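You operate a simulated robot arm through the tools that you are given. There is no shell and no other tool.

You run a simulated robot arm. Do the job below in one go: nothing can be reset, and whatever is moved stays where it is left.

JOB
Thin the egg wash with the milk from the clear jug, then brush it on the oval dough.
Fine: empty the jug into the white bowl; use the yellow brush; put brush and jug back. Set down upright: clear jug.

The check looks at the end state, three seconds after you hand in, the way a careful person would. Anything else that was tipped, shoved, dropped, spilled or broken makes it a failure.

ROBOT AND FRAMES
A 7-joint arm with a two-finger gripper, fixed in place. Base frame: the origin is on the floor under the middle of its stand, x ahead of it, y to its left, z up; the work surface is at about z = 885. Lengths are in mm, angles in degrees, forces in N, time in s.
With the tool pointing down near the work surface it reaches from about 340 to 720 mm from the base axis. Its first joint turns from -66.0 to 66.0 degrees. Payload 2.45 kg.
The tool frame sits at the grasp point between the pads (the TCP): z along the fingers, y along the line on which they close. The tips reach 26 mm beyond it. The gripper opens to 96 mm; its body begins 69 mm behind the TCP.
Orientation is that of the tool frame in the base frame, as [roll, pitch, yaw] about the fixed x, y, z axes, in that order (R = Rz(yaw) Ry(pitch) Rx(roll)). With the fingers straight down and closing along the base's y, the tool's x points along the base's -x, its y along +y and its z along -z.

CONTROLS
- The arm moves only by the tool arm_command. Its argument "rows" is a list of rows, each an object (a shift or turn left out is 0, a gripper value left out holds the last) with "hand": the opening, from 0 (shut) to 1 (fully open); "offset": the shift along the tool's x, y, z in units of 300 mm (1.0 is 300 mm), a list of three; "rot": the turn, a rotation vector about the tool's x, y, z in units of 45 degrees (1.0 is 45 degrees), a list of three. In form: [{"hand": hand, "offset": [x, y, z], "rot": [rx, ry, rz]}, ...]. A call has 1 to 20 rows; each row is the pose to reach, as a shift and turn from the pose commanded when the call began, along the tool's axes at that moment. A call with a number of a shift or a turn outside -1 to 1 is refused whole. Rows are played at 5 a second. More than 50 mm and 8.6 degrees between two rows, or a gripper value outside its range, and nothing of the call is played. Where a pose cannot be reached the arm comes as near as it can. A force on the tool above 40 N (or 10 N above the force at the start of the call, whichever is more), or a blocked arm, ends the call early, and 0.2 s more pass. The fingers move at their own pace (about 50 mm/s each) and stop on an object; they squeeze with about 28 N. The grip force told is the motor's: it shows also when the fingers shut on nothing. Time passes only in rows, and 0.2 s behind the last, so rows that repeat a pose let the fingers close. It gives the time, the measured TCP pose, the force on the tool (base axes), the opening and the grip force at its end, in the units of the frame above (readings bear some noise), with the torque about the TCP (base axes, N m) and any sound that the robot's microphone picked up, and new pictures: "show" is both (left out), scene, wrist or none.
- Cameras (640 x 400 px; columns grow to the right, rows downward): "scene" is fixed at [170.6, -394.3, 1431.3]; the picture's right is [0.74, -0.67, 0.00], its down [-0.33, -0.37, -0.87] and it looks along [0.58, 0.64, -0.49] (base axes); focal length 281 px, centre (320, 200). "wrist" rides on the gripper at [82, 3, -98] in the tool frame; the picture's right is [-0.04, 1.00, 0.00], its down [-0.73, -0.03, -0.68] and it looks along [-0.68, -0.03, 0.73] (tool axes); focal length 256 px, centre (320, 200). There is no depth. A picture from a camera that has moved, and an enlarged one, comes with that camera's place and axes in the base frame and with its lens.
- zoom(camera, box): a new picture of the part [left, top, right, bottom] of that camera's present view, enlarged. The clock stands still meanwhile.
- close_job(): hands the job in; it is judged then, once.

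Places have to be worked out from the pictures, the camera data and where the tool is seen. Open the gripper and draw the arm clear of the work before you hand the job in, unless the task says otherwise.

The tools are called after "Emit:" by a JSON object that holds its "api" and its "payload". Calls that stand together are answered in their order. arm_command: Moves the arm, as the interface text tells. Its arguments: {"type":"object","properties":{"rows":{"type":"array"},"show":{"type":"string","enum":["both","scene","wrist","none"]}},"required":["rows"]} The other tools are called the same way: zoom (camera, box) takes an enlarged picture of a part of a camera's view; close_job () hands the job in.

At the start:

```text
time_s: 0.0
eef_pos: [384.4, 65.1, 1248.8]
orientation: [180.0, 0.0, 180.0]
ft_force: [-0.7, -0.2, 0.3]
torque: [-0.01, 0.03, 0.0]
opening: 96.1
grip_force: 0.0
```

scene: 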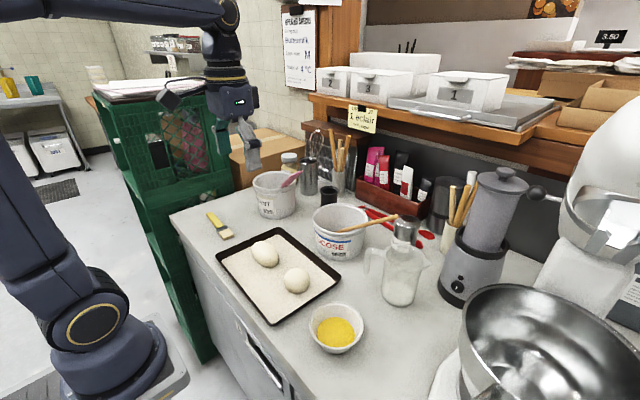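
wrist: 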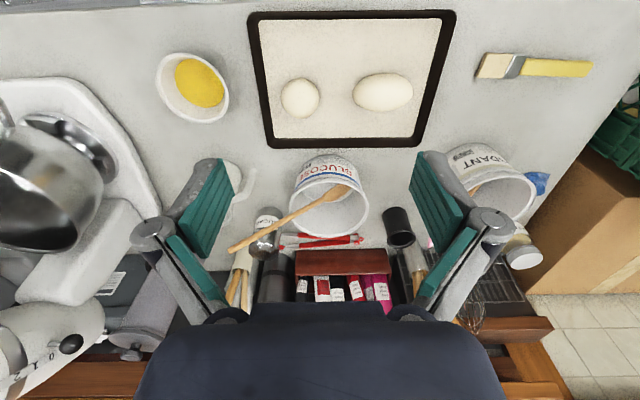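

The pictures show the tray with two doughs, the egg wash bowl, the clear jug and the yellow brush. I will zoom in on these to work out their positions.

Emit:
{"api": "zoom", "payload": {"camera": "scene", "box": [200, 160, 360, 260]}}

Emit:
{"api": "zoom", "payload": {"camera": "scene", "box": [300, 200, 460, 360]}}

Emit:
{"api": "zoom", "payload": {"camera": "wrist", "box": [140, 0, 460, 200]}}

Emit:
{"api": "zoom", "payload": {"camera": "wrist", "box": [440, 20, 640, 145]}}

```text
4.00 times, centred on (280, 210) of scene
camera zoom: at [170.6, -394.3, 1431.3], right [0.74, -0.67, 0.0], down [-0.33, -0.37, -0.87], along [0.58, 0.64, -0.49], focal length 1124 px, centre (480, 160)
```

zoom: 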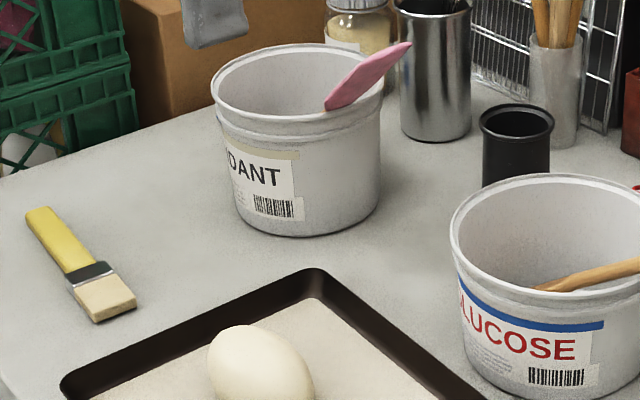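

```text
2.50 times, centred on (380, 280) of scene
camera zoom: at [170.6, -394.3, 1431.3], right [0.74, -0.67, 0.0], down [-0.33, -0.37, -0.87], along [0.58, 0.64, -0.49], focal length 702 px, centre (170, 0)
```

zoom: 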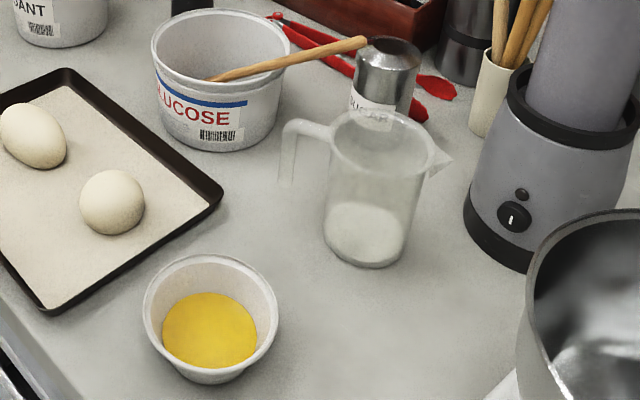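

```text
2.00 times, centred on (300, 100) of wrist
camera zoom: at [305.3, 66.8, 1347.1], right [0.04, 1.0, 0.0], down [0.73, -0.03, 0.68], along [0.68, -0.03, -0.73], focal length 512 px, centre (360, 400)
```

zoom: 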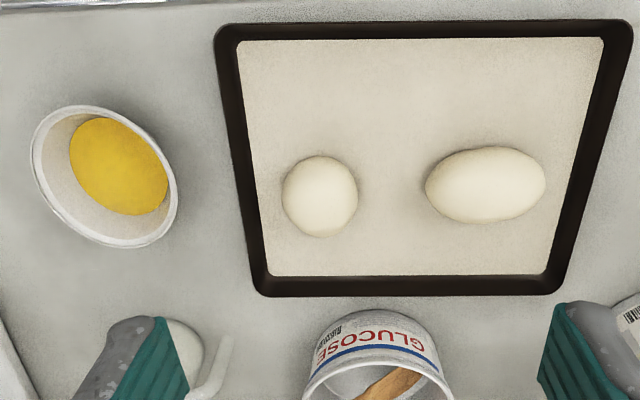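

```text
3.20 times, centred on (540, 82) of wrist
camera zoom: at [305.3, 66.8, 1347.1], right [0.04, 1.0, 0.0], down [0.73, -0.03, 0.68], along [0.68, -0.03, -0.73], focal length 819 px, centre (-384, 576)
```

zoom: 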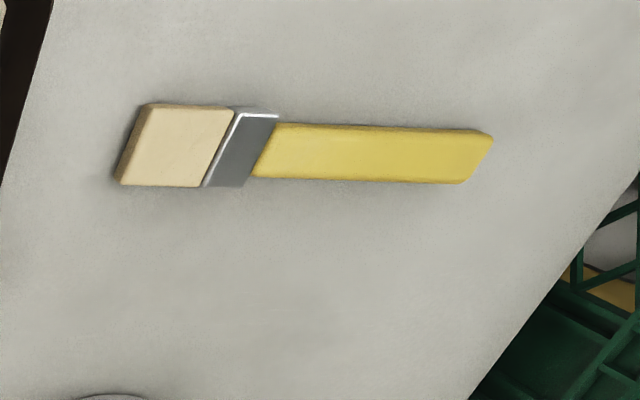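

The two cameras agree on these estimates:
- Bowl: about (443, -143), rim z≈930.
- Jug: about (631, -167), rim z≈1010, spout towards azimuth ≈ -63°.
- Brush: along y at x≈445, y 323–502.
- Oval dough: about (470, 165).

I'll turn the tool clockwise and move so the wrist camera gets a clear look at the jug.

Emit:
{"api": "arm_command", "payload": {"rows": [{"offset": [-0.057, -0.006, 0.02], "rot": [0, 0, 0.125]}, {"offset": [-0.113, -0.0125, 0.041], "rot": [0, 0, 0.25]}, {"offset": [-0.17, -0.019, 0.061], "rot": [0, 0, 0.375]}, {"offset": [-0.227, -0.025, 0.082], "rot": [0, 0, 0.5]}, {"offset": [-0.283, -0.031, 0.102], "rot": [0, 0, 0.625]}, {"offset": [-0.34, -0.0375, 0.122], "rot": [0, 0, 0.75]}, {"offset": [-0.397, -0.044, 0.143], "rot": [0, 0, 0.875]}, {"offset": [-0.453, -0.05, 0.163], "rot": [0, 0, 1.0]}], "show": "wrist"}}

```text
time_s: 1.8
eef_pos: [520.8, 49.7, 1199.8]
orientation: [180.0, 0.0, 134.9]
ft_force: [0.3, -0.1, -0.7]
torque: [-0.02, 0.01, 0.03]
opening: 96.2
grip_force: 0.1
camera wrist: at [467.1, 108.4, 1297.8], right [0.74, 0.68, 0.0], down [0.5, -0.54, 0.68], along [0.46, -0.5, -0.73], focal length 256 px, centre (320, 200)
```

wrist: 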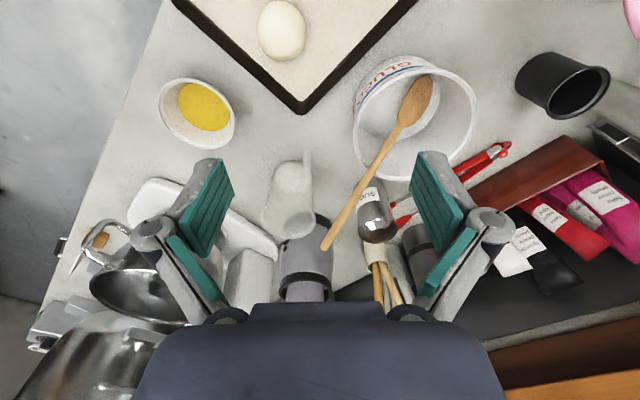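

The jug is now in clear view between the fingers. I zoom in on it, and on its surroundings.

Emit:
{"api": "zoom", "payload": {"camera": "wrist", "box": [240, 130, 360, 250]}}

Emit:
{"api": "zoom", "payload": {"camera": "wrist", "box": [140, 60, 460, 260]}}

Emit:
{"api": "zoom", "payload": {"camera": "scene", "box": [350, 220, 450, 320]}}

```text
3.33 times, centred on (300, 190) of wrist
camera zoom: at [467.1, 108.4, 1297.8], right [0.74, 0.68, 0.0], down [0.5, -0.54, 0.68], along [0.46, -0.5, -0.73], focal length 853 px, centre (387, 233)
```

zoom: 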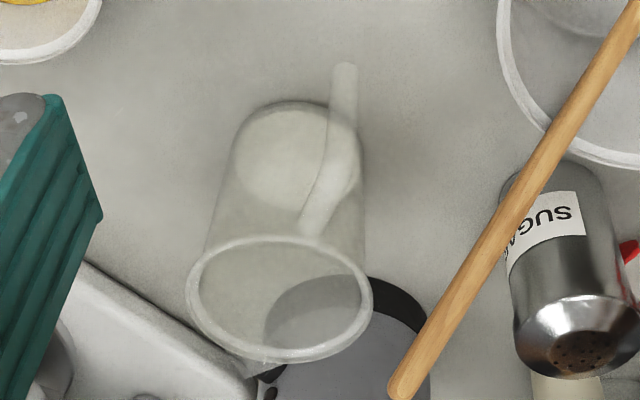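

```text
2.00 times, centred on (300, 160) of wrist
camera zoom: at [467.1, 108.4, 1297.8], right [0.74, 0.68, 0.0], down [0.5, -0.54, 0.68], along [0.46, -0.5, -0.73], focal length 512 px, centre (360, 280)
```

zoom: 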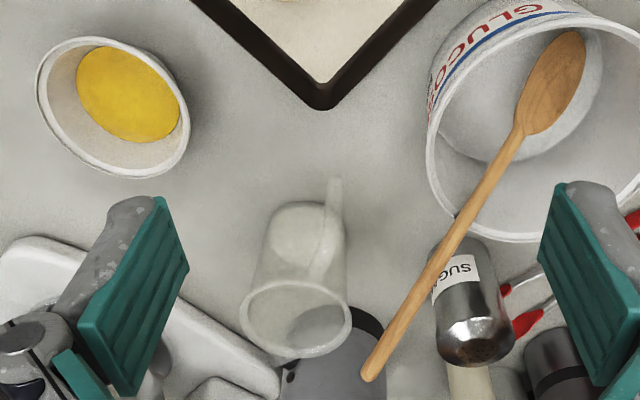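

```text
4.00 times, centred on (400, 270) of scene
camera zoom: at [170.6, -394.3, 1431.3], right [0.74, -0.67, 0.0], down [-0.33, -0.37, -0.87], along [0.58, 0.64, -0.49], focal length 1124 px, centre (0, -80)
```

zoom: 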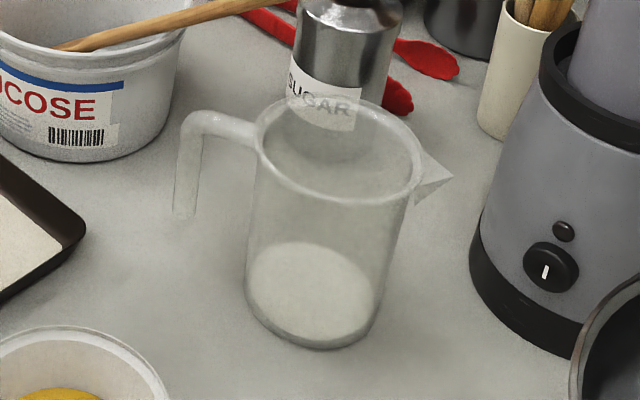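

The jug is an open-hook-handled beaker centred near (639, -162), with its rim at z≈1005 and about 94 mm across. The spout points at azimuth ≈ -65°, and the milk is shallow at z≈897. I plan to pinch the wall on the robot side and tilt about the closing axis, so first I test in free air near the bowl whether the arm can make that tilt.

Emit:
{"api": "arm_command", "payload": {"rows": [{"offset": [-0.0115, -0.1065, 0.0278], "rot": [0, 0, 0.074]}, {"offset": [-0.023, -0.213, 0.0557], "rot": [0, 0, 0.148]}, {"offset": [-0.0345, -0.3195, 0.0835], "rot": [0, 0, 0.222]}, {"offset": [-0.046, -0.426, 0.111], "rot": [0, 0, 0.296]}, {"offset": [-0.0575, -0.5325, 0.139], "rot": [0, 0, 0.37]}, {"offset": [-0.069, -0.639, 0.167], "rot": [0, 0, 0.444]}], "show": "none"}}

Emit:
{"api": "arm_command", "payload": {"rows": [{"rot": [0, 0.17, 0]}, {"rot": [0, 0.34, 0]}, {"rot": [0, 0.51, 0]}, {"rot": [0, 0.68, 0]}, {"rot": [0, 0.84, 0]}, {"rot": [0, 1.0, 0]}], "show": "scene"}}

```text
time_s: 3.2
eef_pos: [402.6, -103.1, 1150.9]
orientation: [-179.9, 0.0, 115.0]
ft_force: [-0.1, -0.1, -0.3]
torque: [0.03, -0.02, -0.01]
opening: 95.8
grip_force: 0.0
```

```text
time_s: 4.6
eef_pos: [400.7, -101.6, 1149.9]
orientation: [180.0, -45.0, 115.0]
ft_force: [-0.7, -0.7, -0.4]
torque: [0.02, 0.06, -0.01]
opening: 96.3
grip_force: 0.0
```

scene: 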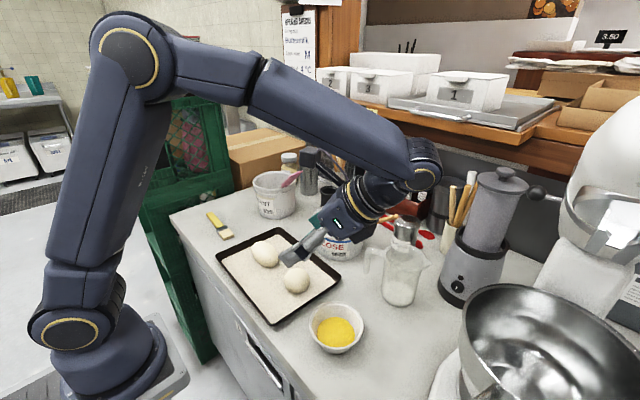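

The 45° tilt is reached cleanly. I continue the free-air test to 90° and then about 112°.

Emit:
{"api": "arm_command", "payload": {"rows": [{"rot": [0, 0.17, 0]}, {"rot": [0, 0.34, 0]}, {"rot": [0, 0.51, 0]}, {"rot": [0, 0.68, 0]}, {"rot": [0, 0.84, 0]}, {"rot": [0, 1.0, 0]}], "show": "scene"}}

Emit:
{"api": "arm_command", "payload": {"rows": [{"rot": [0, 0.17, 0]}, {"rot": [0, 0.34, 0]}, {"rot": [0, 0.5, 0]}], "show": "scene"}}

```text
time_s: 6.0
eef_pos: [403.1, -89.2, 1142.8]
orientation: [-81.6, -89.9, 16.6]
ft_force: [-0.9, -0.1, -0.2]
torque: [0.0, -0.03, 0.01]
opening: 95.9
grip_force: 0.1
out of reach, approached as far as the arm can: row 6
```

scene: 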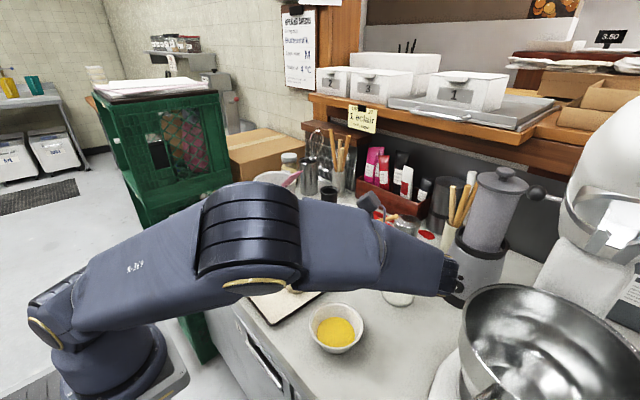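

```text
time_s: 6.8
eef_pos: [411.1, -64.1, 1134.2]
orientation: [0.0, -67.4, -65.1]
ft_force: [0.2, -0.5, -0.1]
torque: [0.02, -0.01, 0.01]
opening: 95.9
grip_force: 0.0
out of reach, approached as far as the arm can: row 1, 2, 3
```

scene: 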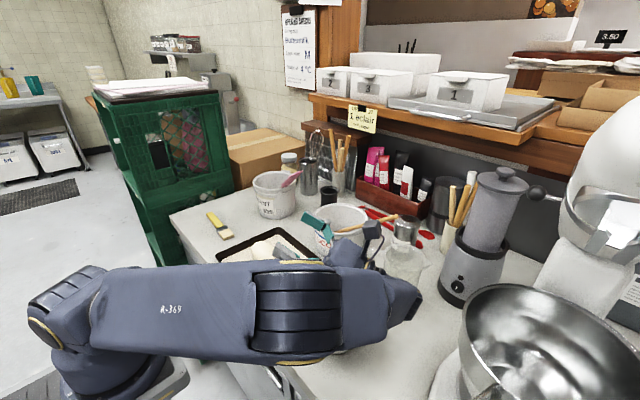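

Past about 80° in this heading (azimuth 115°) the arm runs out of reach and swings its elbow. I go back, and will test a heading pointing more outward instead.

Emit:
{"api": "arm_command", "payload": {"rows": [{"rot": [0, -0.17, 0]}, {"rot": [0, -0.34, 0]}, {"rot": [0, -0.51, 0]}, {"rot": [0, -0.68, 0]}, {"rot": [0, -0.84, 0]}, {"rot": [0, -1.0, 0]}], "show": "none"}}

Emit:
{"api": "arm_command", "payload": {"rows": [{"rot": [0, -0.17, 0]}, {"rot": [0, -0.34, 0]}, {"rot": [0, -0.51, 0]}, {"rot": [0, -0.68, 0]}, {"rot": [0, -0.84, 0]}, {"rot": [0, -1.0, 0]}], "show": "scene"}}

```text
time_s: 8.2
eef_pos: [411.3, -64.6, 1134.9]
orientation: [-180.0, -67.5, 115.0]
ft_force: [-0.1, -0.9, -0.3]
torque: [-0.02, 0.02, -0.04]
opening: 95.7
grip_force: 0.2
```

```text
time_s: 9.6
eef_pos: [410.9, -65.8, 1135.6]
orientation: [180.0, -22.4, 114.9]
ft_force: [0.2, 0.5, -0.4]
torque: [-0.05, -0.01, -0.03]
opening: 96.1
grip_force: 0.1
```

scene: 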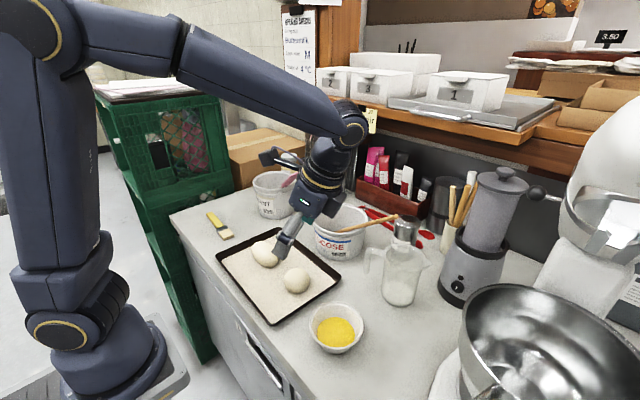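

Orientation was reached but the position was pulled off by about 40 mm. I untilt fully and yaw the tool to about azimuth 60° for another free-air tilt test over the bowl side.

Emit:
{"api": "arm_command", "payload": {"rows": [{"rot": [0, -0.17, 0]}, {"rot": [0, -0.34, 0]}, {"rot": [0, -0.498, 0]}], "show": "none"}}

Emit:
{"api": "arm_command", "payload": {"rows": [{"offset": [0.0, 0.01, 0], "rot": [0, 0, 0.17]}, {"offset": [0.0, 0.02, 0], "rot": [0, 0, 0.34]}, {"offset": [0.0, 0.03, 0], "rot": [0, 0, 0.51]}, {"offset": [0.0, 0.04, 0], "rot": [0, 0, 0.68]}, {"offset": [0.0, 0.06, 0], "rot": [0, 0, 0.84]}, {"offset": [0.0, 0.08, 0], "rot": [0, 0, 1.0]}], "show": "none"}}

Emit:
{"api": "arm_command", "payload": {"rows": [{"rot": [0, 0, 0.111]}, {"rot": [0, 0, 0.222]}], "show": "scene"}}

```text
time_s: 10.4
eef_pos: [412.1, -64.8, 1134.5]
orientation: [180.0, 0.0, 115.0]
ft_force: [-0.4, -0.1, 0.8]
torque: [-0.06, 0.0, -0.02]
opening: 96.0
grip_force: 0.0
```

```text
time_s: 11.8
eef_pos: [431.8, -54.7, 1135.7]
orientation: [-179.9, -0.1, 69.8]
ft_force: [-0.4, -0.2, -0.3]
torque: [0.0, 0.01, -0.02]
opening: 96.0
grip_force: 0.1
```

```text
time_s: 12.4
eef_pos: [433.6, -55.8, 1134.8]
orientation: [180.0, -0.1, 59.9]
ft_force: [-0.6, -0.6, 0.1]
torque: [0.04, 0.01, -0.01]
opening: 96.0
grip_force: 0.1
```

scene: 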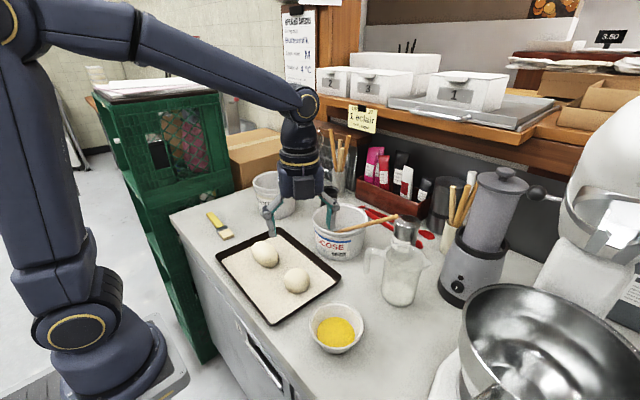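

Yaw 60° is reached. Now I test tilting while lowering to the intended pouring spot, TCP about (421, -93, 1050), with the gripper empty.

Emit:
{"api": "arm_command", "payload": {"rows": [{"offset": [-0.022, 0.005, 0.047], "rot": [0, 0.17, 0]}, {"offset": [-0.043, 0.01, 0.094], "rot": [0, 0.34, 0]}, {"offset": [-0.065, 0.015, 0.141], "rot": [0, 0.51, 0]}, {"offset": [-0.087, 0.019, 0.188], "rot": [0, 0.68, 0]}, {"offset": [-0.108, 0.024, 0.235], "rot": [0, 0.84, 0]}, {"offset": [-0.13, 0.029, 0.283], "rot": [0, 1.0, 0]}], "show": "none"}}

Emit:
{"api": "arm_command", "payload": {"rows": [{"rot": [0, 0.17, 0]}, {"rot": [0, 0.34, 0]}, {"rot": [0, 0.51, 0]}, {"rot": [0, 0.68, 0]}], "show": "scene"}}

```text
time_s: 13.8
eef_pos: [422.2, -94.2, 1049.9]
orientation: [-179.9, -45.1, 59.9]
ft_force: [-0.1, -0.1, 0.6]
torque: [0.01, 0.0, 0.02]
opening: 95.8
grip_force: 0.0
```

```text
time_s: 14.8
eef_pos: [422.1, -92.2, 1050.3]
orientation: [-180.0, -75.6, 60.0]
ft_force: [0.3, -0.3, 0.0]
torque: [0.0, 0.01, -0.01]
opening: 96.3
grip_force: 0.1
```

scene: 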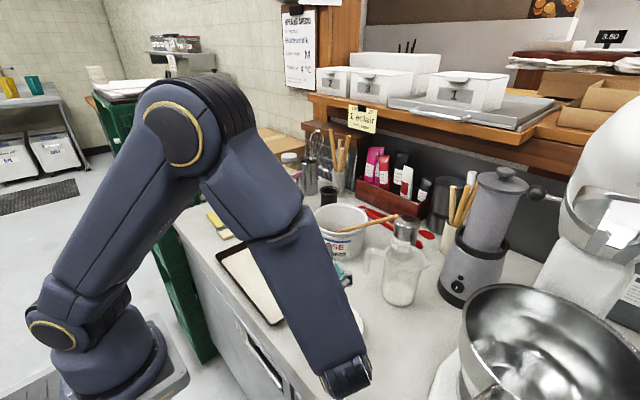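

75° is reached with no position error. I continue to about 112°.

Emit:
{"api": "arm_command", "payload": {"rows": [{"rot": [0, 0.17, 0]}, {"rot": [0, 0.34, 0]}, {"rot": [0, 0.51, 0]}], "show": "scene"}}

Emit:
{"api": "arm_command", "payload": {"rows": [{"rot": [0, 0.17, 0]}, {"rot": [0, 0.31, 0]}], "show": "both"}}

```text
time_s: 15.6
eef_pos: [422.3, -93.8, 1051.2]
orientation: [-0.2, -81.1, -119.8]
ft_force: [-0.4, 0.3, -0.1]
torque: [0.04, 0.03, 0.01]
opening: 95.8
grip_force: 0.2
```

scene: 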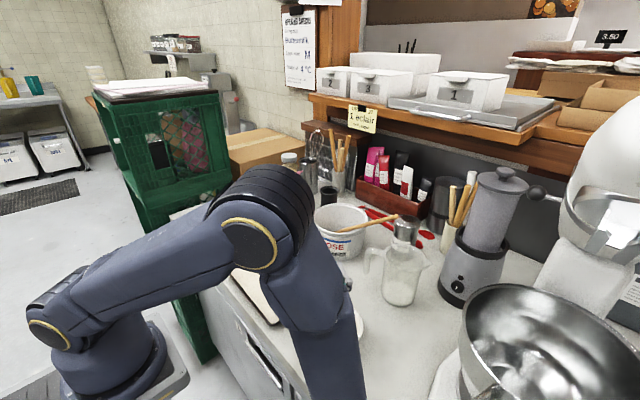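

```text
time_s: 16.2
eef_pos: [420.7, -92.3, 1052.1]
orientation: [-0.2, -67.3, -119.8]
ft_force: [0.6, -0.5, -0.1]
torque: [0.01, 0.0, 0.0]
opening: 96.0
grip_force: 0.0
camera wrist: at [364.3, -199.9, 1087.8], right [0.87, -0.49, -0.04], down [-0.2, -0.28, -0.94], along [0.45, 0.83, -0.34], focal length 256 px, centre (320, 200)
```

scene: 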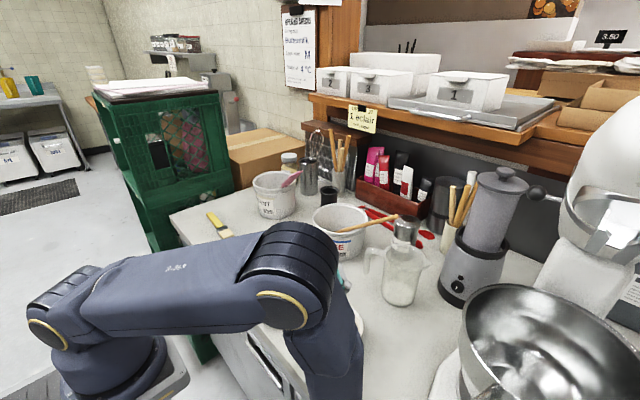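
wrist: 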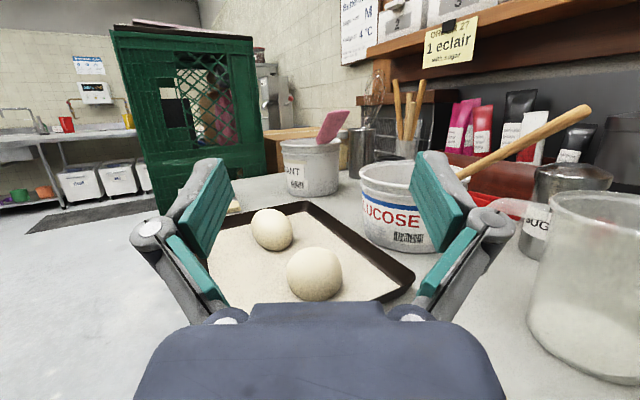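

The full 112° tilt is reachable at exactly the wanted spot with heading 60°. I reverse the tilt and rise, then head for the jug.

Emit:
{"api": "arm_command", "payload": {"rows": [{"rot": [0, -0.17, 0]}, {"rot": [0, -0.34, 0]}, {"rot": [0, -0.51, 0]}, {"rot": [0, -0.68, 0]}, {"rot": [0, -0.84, 0]}, {"rot": [0, -1.0, 0]}], "show": "none"}}

Emit:
{"api": "arm_command", "payload": {"rows": [{"rot": [0, -0.17, 0]}, {"rot": [0, -0.34, 0]}, {"rot": [0, -0.51, 0]}, {"rot": [0, -0.68, 0]}, {"rot": [0, -0.84, 0]}, {"rot": [0, -1.0, 0]}], "show": "none"}}

Emit:
{"api": "arm_command", "payload": {"rows": [{"rot": [0, -0.17, 0]}, {"rot": [0, -0.34, 0]}, {"rot": [0, -0.504, 0]}], "show": "none"}}

```text
time_s: 17.6
eef_pos: [422.0, -92.6, 1053.0]
orientation: [-179.8, -67.4, 59.8]
ft_force: [-0.8, -0.7, 1.4]
torque: [0.01, 0.0, 0.0]
opening: 96.1
grip_force: 0.0
```

```text
time_s: 19.0
eef_pos: [420.4, -93.3, 1050.3]
orientation: [180.0, -22.3, 60.0]
ft_force: [-0.3, 0.5, 0.6]
torque: [-0.01, -0.01, -0.02]
opening: 96.3
grip_force: 0.1
```

```text
time_s: 19.8
eef_pos: [420.8, -93.3, 1051.2]
orientation: [-180.0, 0.1, 60.1]
ft_force: [-0.9, 0.3, 0.7]
torque: [0.02, 0.05, 0.03]
opening: 96.1
grip_force: 0.1
```

I rise and shift to above the jug's robot side, turning the tool back towards azimuth 115°.

Emit:
{"api": "arm_command", "payload": {"rows": [{"offset": [0, 0, -0.15]}, {"offset": [0, 0.03, -0.3], "rot": [0, 0, -0.1]}, {"offset": [0.005, 0.13, -0.333], "rot": [0, 0, -0.25]}, {"offset": [0.01, 0.23, -0.333], "rot": [0, 0, -0.4]}, {"offset": [0.015, 0.33, -0.333], "rot": [0, 0, -0.55]}, {"offset": [0.02, 0.43, -0.333], "rot": [0, 0, -0.7]}, {"offset": [0.025, 0.53, -0.333], "rot": [0, 0, -0.85]}, {"offset": [0.031, 0.633, -0.333], "rot": [0, 0, -1.0]}], "show": "none"}}

Emit:
{"api": "arm_command", "payload": {"rows": [{"hand": 0.9, "rot": [0, 0, -0.11]}, {"hand": 0.55, "rot": [0, 0, -0.222]}, {"hand": 0.55, "rot": [0, 0, -0.222]}, {"hand": 0.55, "rot": [0, 0, -0.222]}], "show": "both"}}

```text
time_s: 21.6
eef_pos: [587.6, -181.5, 1151.5]
orientation: [-180.0, 0.1, 105.1]
ft_force: [0.2, 0.6, -0.7]
torque: [0.02, -0.02, 0.04]
opening: 96.1
grip_force: 0.1
```

```text
time_s: 22.6
eef_pos: [589.0, -179.9, 1150.4]
orientation: [-179.9, 0.0, 115.0]
ft_force: [-0.2, -0.5, 0.3]
torque: [-0.01, -0.02, -0.06]
opening: 52.9
grip_force: 0.1
camera wrist: at [559.5, -105.0, 1248.2], right [0.92, 0.39, 0.0], down [0.29, -0.68, 0.68], along [0.26, -0.63, -0.73], focal length 256 px, centre (320, 200)
```

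scene: 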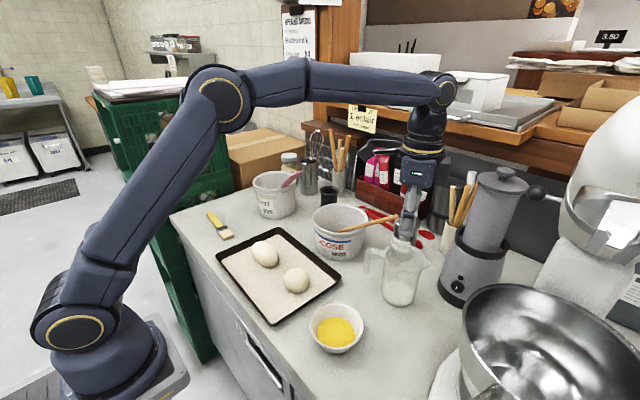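
wrist: 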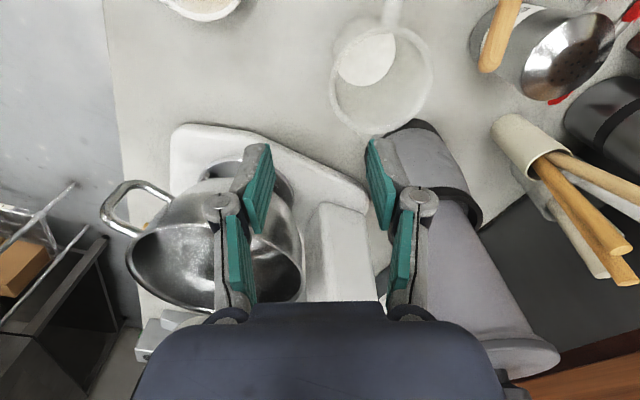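

The jug is visible at the top of the wrist view. I zoom to refine its centre and spout/handle directions.

Emit:
{"api": "zoom", "payload": {"camera": "wrist", "box": [300, 0, 460, 150]}}

Emit:
{"api": "zoom", "payload": {"camera": "scene", "box": [350, 180, 450, 320]}}

```text
2.67 times, centred on (380, 75) of wrist
camera zoom: at [559.5, -105.0, 1248.2], right [0.92, 0.39, 0.0], down [0.29, -0.68, 0.68], along [0.26, -0.63, -0.73], focal length 683 px, centre (160, 533)
```

zoom: 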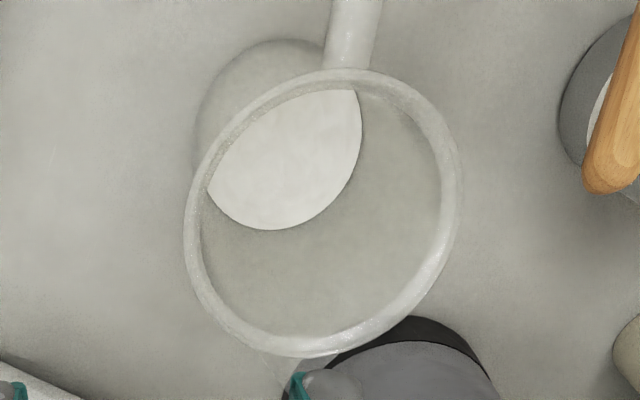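

```text
2.86 times, centred on (400, 250) of scene
camera zoom: at [170.6, -394.3, 1431.3], right [0.74, -0.67, 0.0], down [-0.33, -0.37, -0.87], along [0.58, 0.64, -0.49], focal length 803 px, centre (91, 57)
```

zoom: 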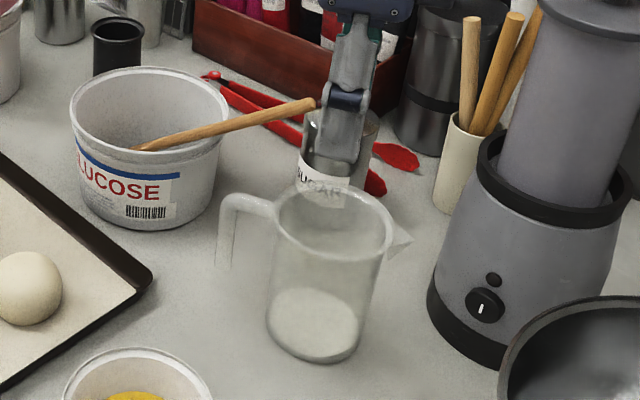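

I check the scene camera's calibration against the known fingertip location with a tight zoom.

Emit:
{"api": "zoom", "payload": {"camera": "scene", "box": [380, 170, 450, 250]}}

Emit:
{"api": "zoom", "payload": {"camera": "wrist", "box": [180, 120, 440, 320]}}

```text
5.00 times, centred on (415, 210) of scene
camera zoom: at [170.6, -394.3, 1431.3], right [0.74, -0.67, 0.0], down [-0.33, -0.37, -0.87], along [0.58, 0.64, -0.49], focal length 1405 px, centre (-155, 150)
```

zoom: 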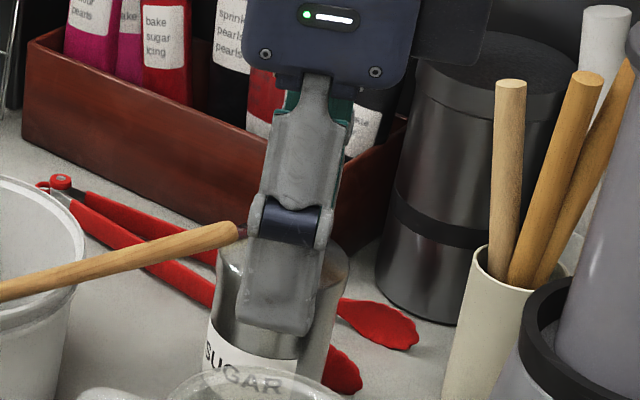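

```text
2.00 times, centred on (310, 220) of wrist
camera zoom: at [559.5, -105.0, 1248.2], right [0.92, 0.39, 0.0], down [0.29, -0.68, 0.68], along [0.26, -0.63, -0.73], focal length 512 px, centre (340, 160)
```

zoom: 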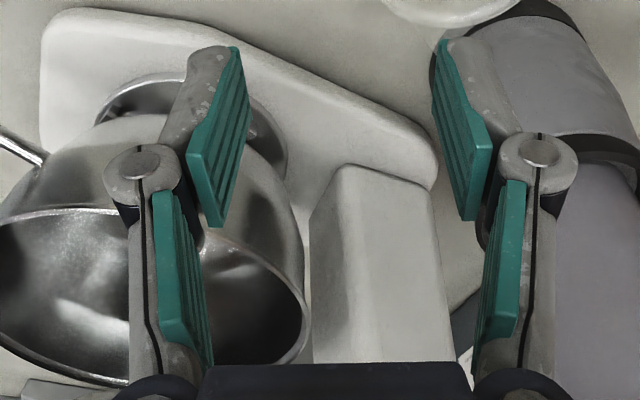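

The fingertip check agrees with the scene camera within a few mm. I look at the camera housing to judge its clearance from the jug handle when I descend.

Emit:
{"api": "zoom", "payload": {"camera": "scene", "box": [330, 110, 470, 220]}}

```text
3.64 times, centred on (400, 165) of scene
camera zoom: at [170.6, -394.3, 1431.3], right [0.74, -0.67, 0.0], down [-0.33, -0.37, -0.87], along [0.58, 0.64, -0.49], focal length 1022 px, centre (29, 327)
```

zoom: 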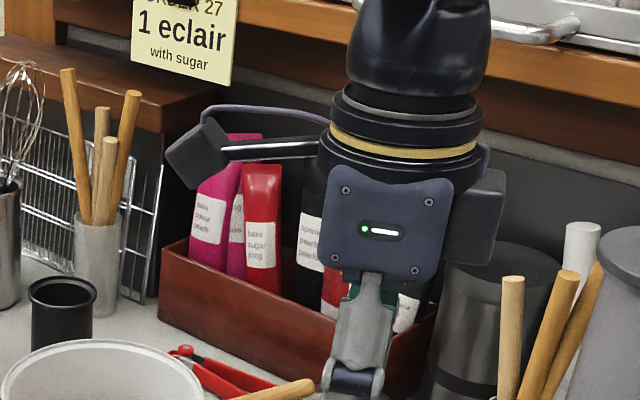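

Clearances look adequate: the camera housing stays about 30 mm above the handle. I align the pinch point at about (600, -178), lower to just above the rim and take another look.

Emit:
{"api": "arm_command", "payload": {"rows": [{"offset": [-0.0094, 0.0368, 0.07]}, {"offset": [-0.0094, 0.0368, 0.15]}, {"offset": [-0.0094, 0.0368, 0.23]}, {"offset": [-0.0094, 0.0368, 0.31]}, {"offset": [-0.0094, 0.0368, 0.36]}, {"offset": [-0.0094, 0.0368, 0.36]}], "show": "both"}}

Emit:
{"api": "zoom", "payload": {"camera": "scene", "box": [350, 180, 450, 320]}}

Emit:
{"api": "zoom", "payload": {"camera": "wrist", "box": [200, 0, 480, 200]}}

```text
time_s: 24.0
eef_pos: [603.4, -175.9, 1042.4]
orientation: [-179.9, 0.0, 115.0]
ft_force: [-0.5, -1.2, 0.0]
torque: [0.02, 0.0, 0.0]
opening: 52.7
grip_force: 0.0
camera wrist: at [573.2, -101.9, 1140.3], right [0.92, 0.39, 0.0], down [0.28, -0.68, 0.68], along [0.26, -0.63, -0.73], focal length 256 px, centre (320, 200)
```

scene: 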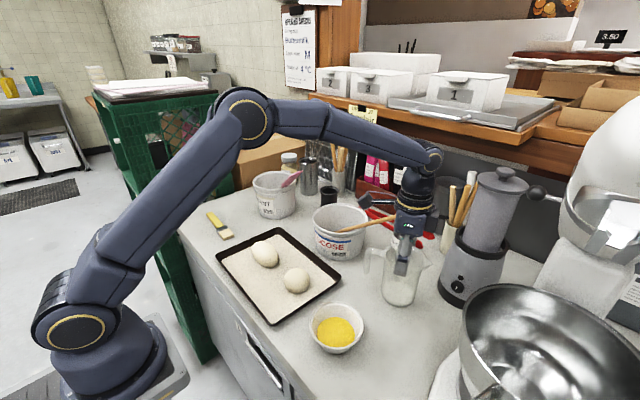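
wrist: 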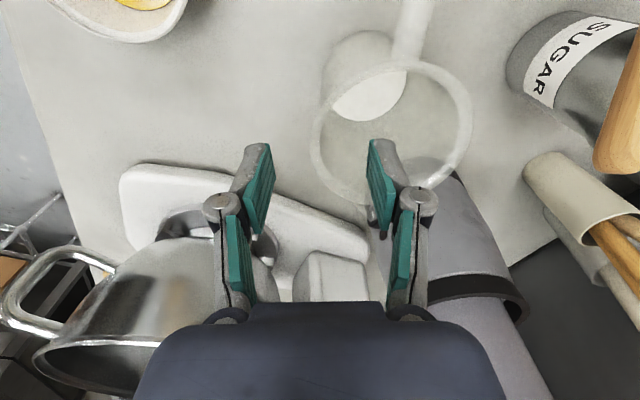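

```text
2.86 times, centred on (400, 250) of scene
camera zoom: at [170.6, -394.3, 1431.3], right [0.74, -0.67, 0.0], down [-0.33, -0.37, -0.87], along [0.58, 0.64, -0.49], focal length 803 px, centre (91, 57)
```

zoom: 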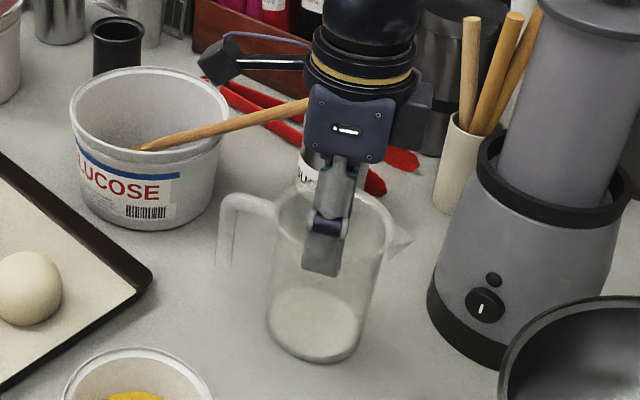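

```text
2.00 times, centred on (340, 100) of wrist
camera zoom: at [573.2, -101.9, 1140.3], right [0.92, 0.39, 0.0], down [0.28, -0.68, 0.68], along [0.26, -0.63, -0.73], focal length 512 px, centre (280, 400)
```

zoom: 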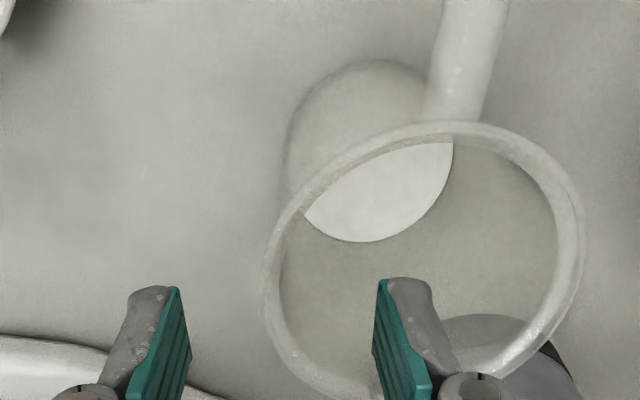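

With perspective corrected, the jug centre comes out at about (642, -161) in both cameras, and the wall sits about midway between the open fingers. I descend straight down about 82 mm, with one finger inside and one outside.

Emit:
{"api": "arm_command", "payload": {"rows": [{"offset": [0, 0, 0.04]}, {"offset": [0, 0, 0.08]}, {"offset": [0, 0, 0.12]}, {"offset": [0, 0, 0.16]}, {"offset": [0, 0, 0.2]}, {"offset": [0, 0, 0.24]}, {"offset": [0, 0, 0.273]}, {"offset": [0, 0, 0.273]}], "show": "both"}}

Emit:
{"api": "zoom", "payload": {"camera": "scene", "box": [350, 180, 450, 320]}}

Emit:
{"api": "zoom", "payload": {"camera": "wrist", "box": [220, 0, 500, 200]}}

```text
time_s: 25.8
eef_pos: [602.5, -177.4, 961.8]
orientation: [-179.9, 0.0, 115.0]
ft_force: [-0.4, 0.0, 0.2]
torque: [-0.01, 0.07, 0.0]
opening: 52.8
grip_force: 0.0
camera wrist: at [572.0, -102.1, 1058.6], right [0.92, 0.39, 0.0], down [0.28, -0.68, 0.68], along [0.26, -0.63, -0.73], focal length 256 px, centre (320, 200)
```

scene: 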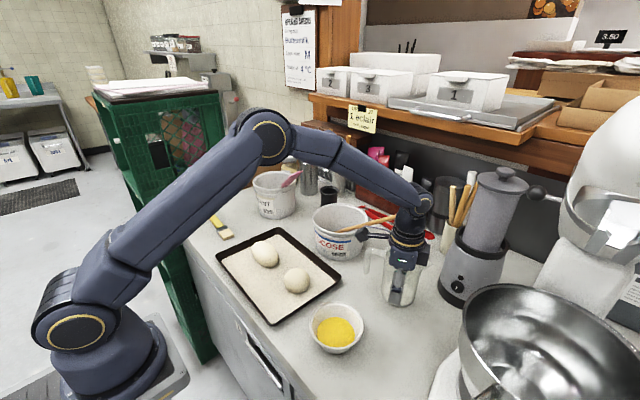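
wrist: 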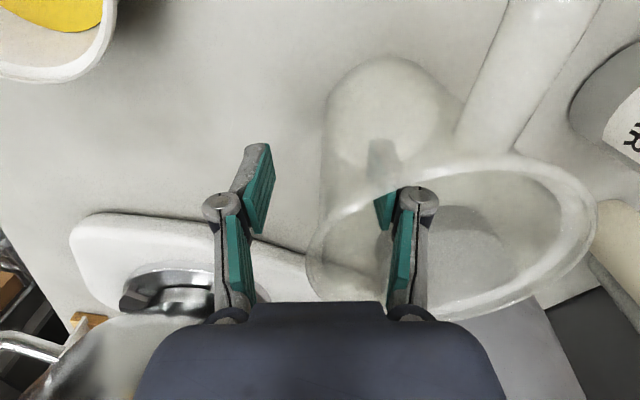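

```text
2.86 times, centred on (400, 250) of scene
camera zoom: at [170.6, -394.3, 1431.3], right [0.74, -0.67, 0.0], down [-0.33, -0.37, -0.87], along [0.58, 0.64, -0.49], focal length 803 px, centre (91, 57)
```

zoom: 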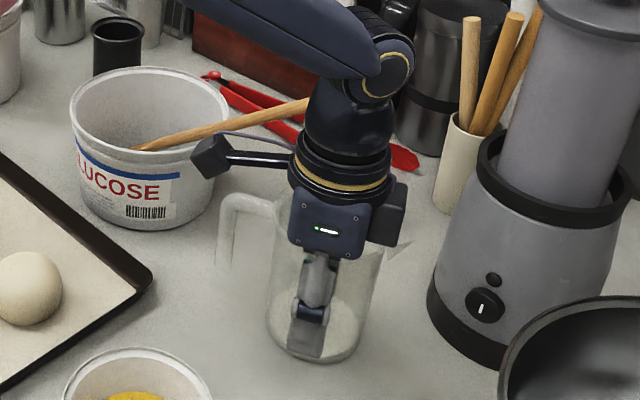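

```text
2.00 times, centred on (360, 100) of wrist
camera zoom: at [572.0, -102.1, 1058.6], right [0.92, 0.39, 0.0], down [0.28, -0.68, 0.68], along [0.26, -0.63, -0.73], focal length 512 px, centre (240, 400)
```

zoom: 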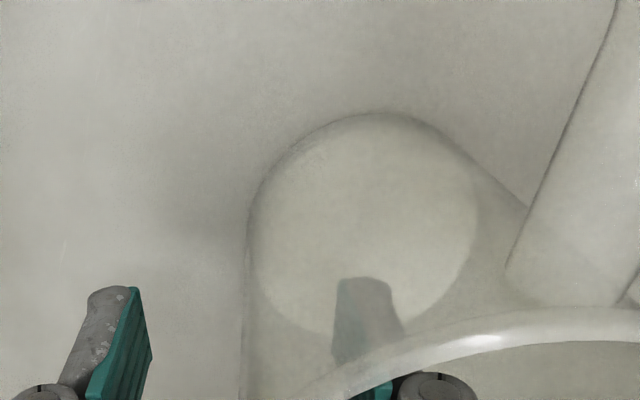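

The inner finger is inside the jug, clear of the milk, and no contact force shows. I close the fingers on the wall.

Emit:
{"api": "arm_command", "payload": {"rows": [{"hand": 0.3}, {"hand": 0.15}, {"hand": 0.0}, {"hand": 0.0}, {"hand": 0.0}, {"hand": 0.0}, {"hand": 0.0}, {"hand": 0.0}], "show": "both"}}

Emit:
{"api": "zoom", "payload": {"camera": "scene", "box": [350, 180, 450, 320]}}

```text
time_s: 27.6
eef_pos: [602.2, -176.4, 961.4]
orientation: [179.9, 0.2, 115.0]
ft_force: [4.1, 3.8, 10.6]
torque: [0.68, -1.13, 0.11]
opening: 9.0
grip_force: 27.7
camera wrist: at [572.3, -102.0, 1059.3], right [0.92, 0.39, 0.0], down [0.28, -0.68, 0.68], along [0.26, -0.63, -0.73], focal length 256 px, centre (320, 200)
```

scene: 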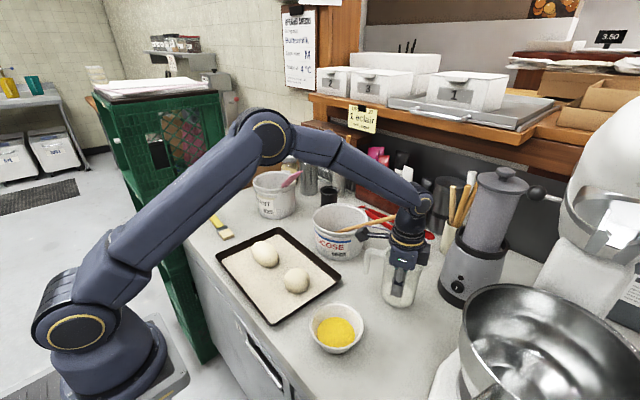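
wrist: 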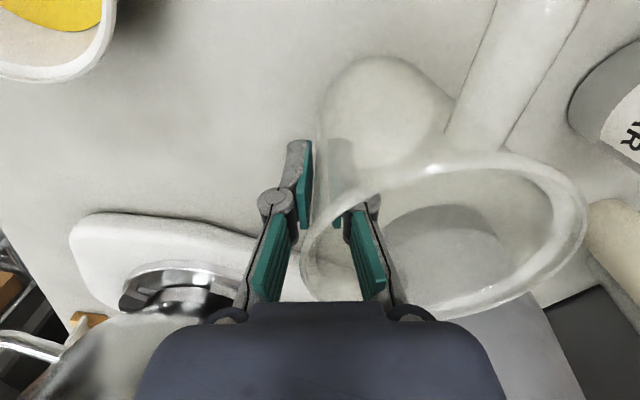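

```text
2.86 times, centred on (400, 250) of scene
camera zoom: at [170.5, -394.1, 1431.4], right [0.74, -0.67, 0.0], down [-0.33, -0.37, -0.87], along [0.58, 0.64, -0.49], focal length 803 px, centre (91, 57)
```

zoom: 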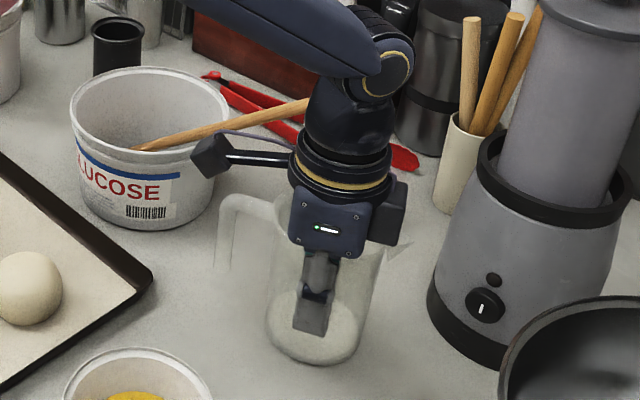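

The grip holds at 9 mm opening with 27.7 N on the tapered, curved wall. I lift slowly and check that the jug comes up level.

Emit:
{"api": "arm_command", "payload": {"rows": [{"hand": 0.0, "offset": [0, 0, -0.012]}, {"offset": [0, 0, -0.025]}, {"offset": [0, 0, -0.045]}, {"offset": [0, 0, -0.07]}, {"offset": [0, 0, -0.1]}, {"offset": [0, 0, -0.1]}], "show": "both"}}

Emit:
{"api": "zoom", "payload": {"camera": "scene", "box": [350, 160, 450, 300]}}

```text
time_s: 29.0
eef_pos: [600.1, -177.4, 988.8]
orientation: [-179.8, 0.0, 114.9]
ft_force: [-0.1, -0.3, -1.3]
torque: [-0.04, 0.0, -0.02]
opening: 8.0
grip_force: 27.7
camera wrist: at [570.8, -102.3, 1085.9], right [0.92, 0.39, 0.0], down [0.29, -0.68, 0.68], along [0.26, -0.63, -0.73], focal length 256 px, centre (320, 200)
```

scene: 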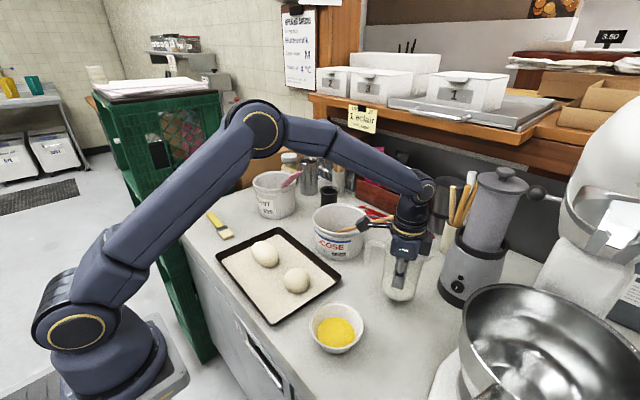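
wrist: 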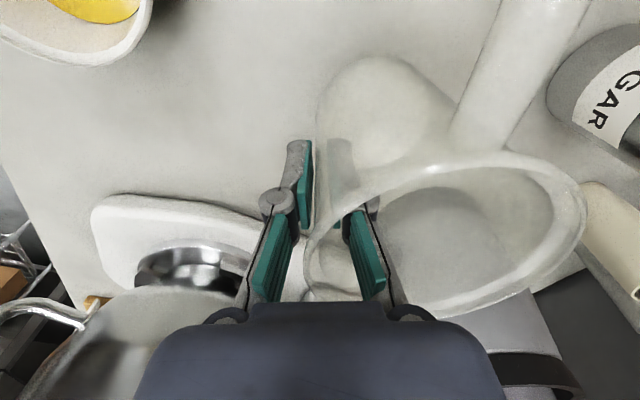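

```text
2.86 times, centred on (400, 230) of scene
camera zoom: at [170.7, -394.3, 1431.3], right [0.74, -0.67, 0.0], down [-0.33, -0.37, -0.87], along [0.58, 0.64, -0.49], focal length 803 px, centre (91, 114)
```

zoom: 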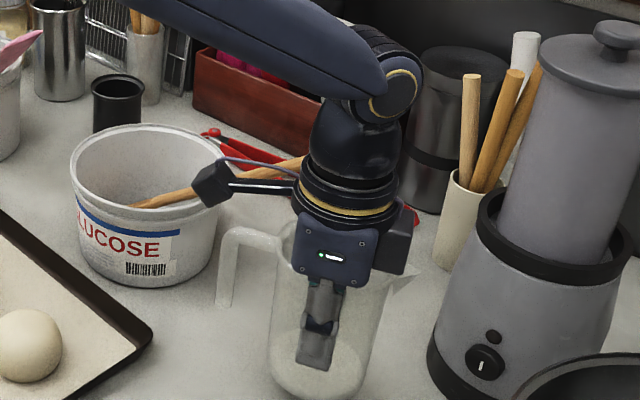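

The jug lifts level and is very light (about 1.3 N), with the grip steady. I raise it straight up another 120 mm, clear of the spoon end.

Emit:
{"api": "arm_command", "payload": {"rows": [{"offset": [0, 0, -0.04]}, {"offset": [0, 0, -0.09]}, {"offset": [0, 0, -0.14]}, {"offset": [0, 0, -0.19]}, {"offset": [0, 0, -0.24]}, {"offset": [0, 0, -0.29]}, {"offset": [0, 0, -0.34]}, {"offset": [0, 0, -0.38]}, {"offset": [0, 0, -0.4]}, {"offset": [0, 0, -0.4]}], "show": "scene"}}

Emit:
{"api": "zoom", "payload": {"camera": "scene", "box": [340, 110, 460, 260]}}

```text
time_s: 31.2
eef_pos: [600.4, -176.4, 1112.1]
orientation: [-179.8, 0.0, 115.1]
ft_force: [0.1, -0.1, -2.5]
torque: [-0.04, 0.0, -0.01]
opening: 8.3
grip_force: 28.2
```

scene: 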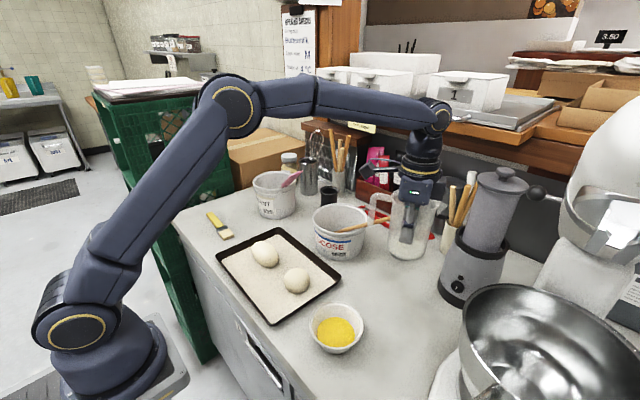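

```text
2.67 times, centred on (400, 185) of scene
camera zoom: at [170.7, -394.3, 1431.3], right [0.74, -0.67, 0.0], down [-0.33, -0.37, -0.87], along [0.58, 0.64, -0.49], focal length 749 px, centre (107, 240)
```

zoom: 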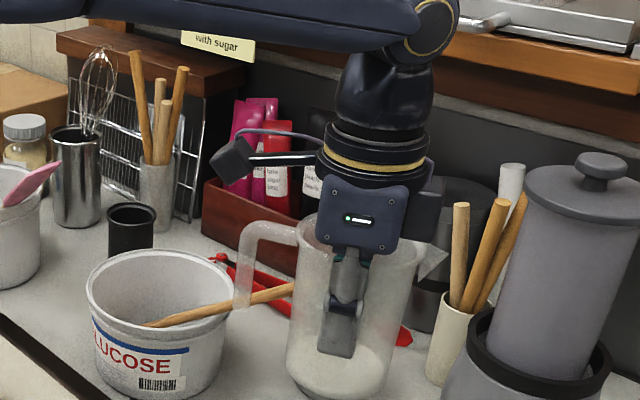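

The jug is clear. I carry it towards the bowl at about 100 mm/s while turning the heading towards 60°.

Emit:
{"api": "arm_command", "payload": {"rows": [{"offset": [0.03, -0.02, 0.0], "rot": [0, 0, 0.04]}, {"offset": [0.08, -0.053, 0.0], "rot": [0, 0, 0.12]}, {"offset": [0.135, -0.089, 0.005], "rot": [0, 0, 0.22]}, {"offset": [0.19, -0.125, 0.01], "rot": [0, 0, 0.32]}, {"offset": [0.245, -0.161, 0.015], "rot": [0, 0, 0.42]}, {"offset": [0.3, -0.198, 0.02], "rot": [0, 0, 0.52]}, {"offset": [0.355, -0.234, 0.03], "rot": [0, 0, 0.62]}, {"offset": [0.41, -0.27, 0.04], "rot": [0, 0, 0.72]}, {"offset": [0.46, -0.303, 0.047], "rot": [0, 0, 0.82]}, {"offset": [0.505, -0.333, 0.052], "rot": [0, 0, 0.9]}, {"offset": [0.535, -0.353, 0.055], "rot": [0, 0, 0.97]}, {"offset": [0.544, -0.358, 0.057], "rot": [0, 0, 1.0]}], "show": "none"}}

Emit:
{"api": "arm_command", "payload": {"rows": [{"rot": [0, 0, 0.06]}, {"rot": [0, 0, 0.14]}, {"rot": [0, 0, 0.2]}, {"rot": [0, 0, 0.222]}, {"rot": [0, 0, 0.222]}], "show": "both"}}

```text
time_s: 33.8
eef_pos: [435.5, -74.5, 1093.9]
orientation: [-179.9, 0.1, 69.8]
ft_force: [-1.2, -1.4, -1.6]
torque: [0.01, 0.03, 0.01]
opening: 8.0
grip_force: 27.9
```

```text
time_s: 35.0
eef_pos: [435.2, -75.0, 1094.8]
orientation: [-179.9, 0.1, 60.0]
ft_force: [-0.1, 0.8, -0.6]
torque: [0.02, 0.04, 0.03]
opening: 7.9
grip_force: 28.7
camera wrist: at [480.8, -6.5, 1191.0], right [0.85, -0.53, 0.0], down [-0.39, -0.62, 0.68], along [-0.36, -0.57, -0.73], focal length 256 px, centre (320, 200)
```

scene: 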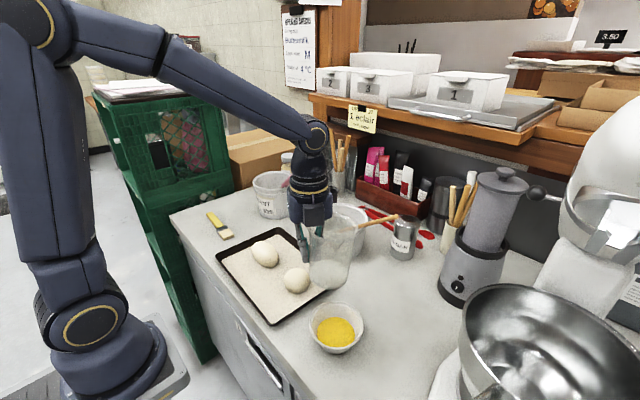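
wrist: 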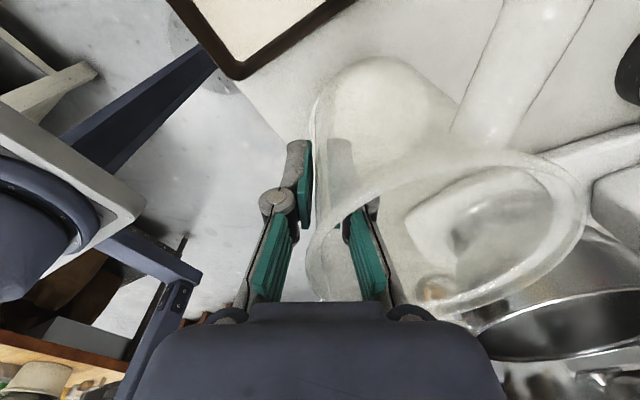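

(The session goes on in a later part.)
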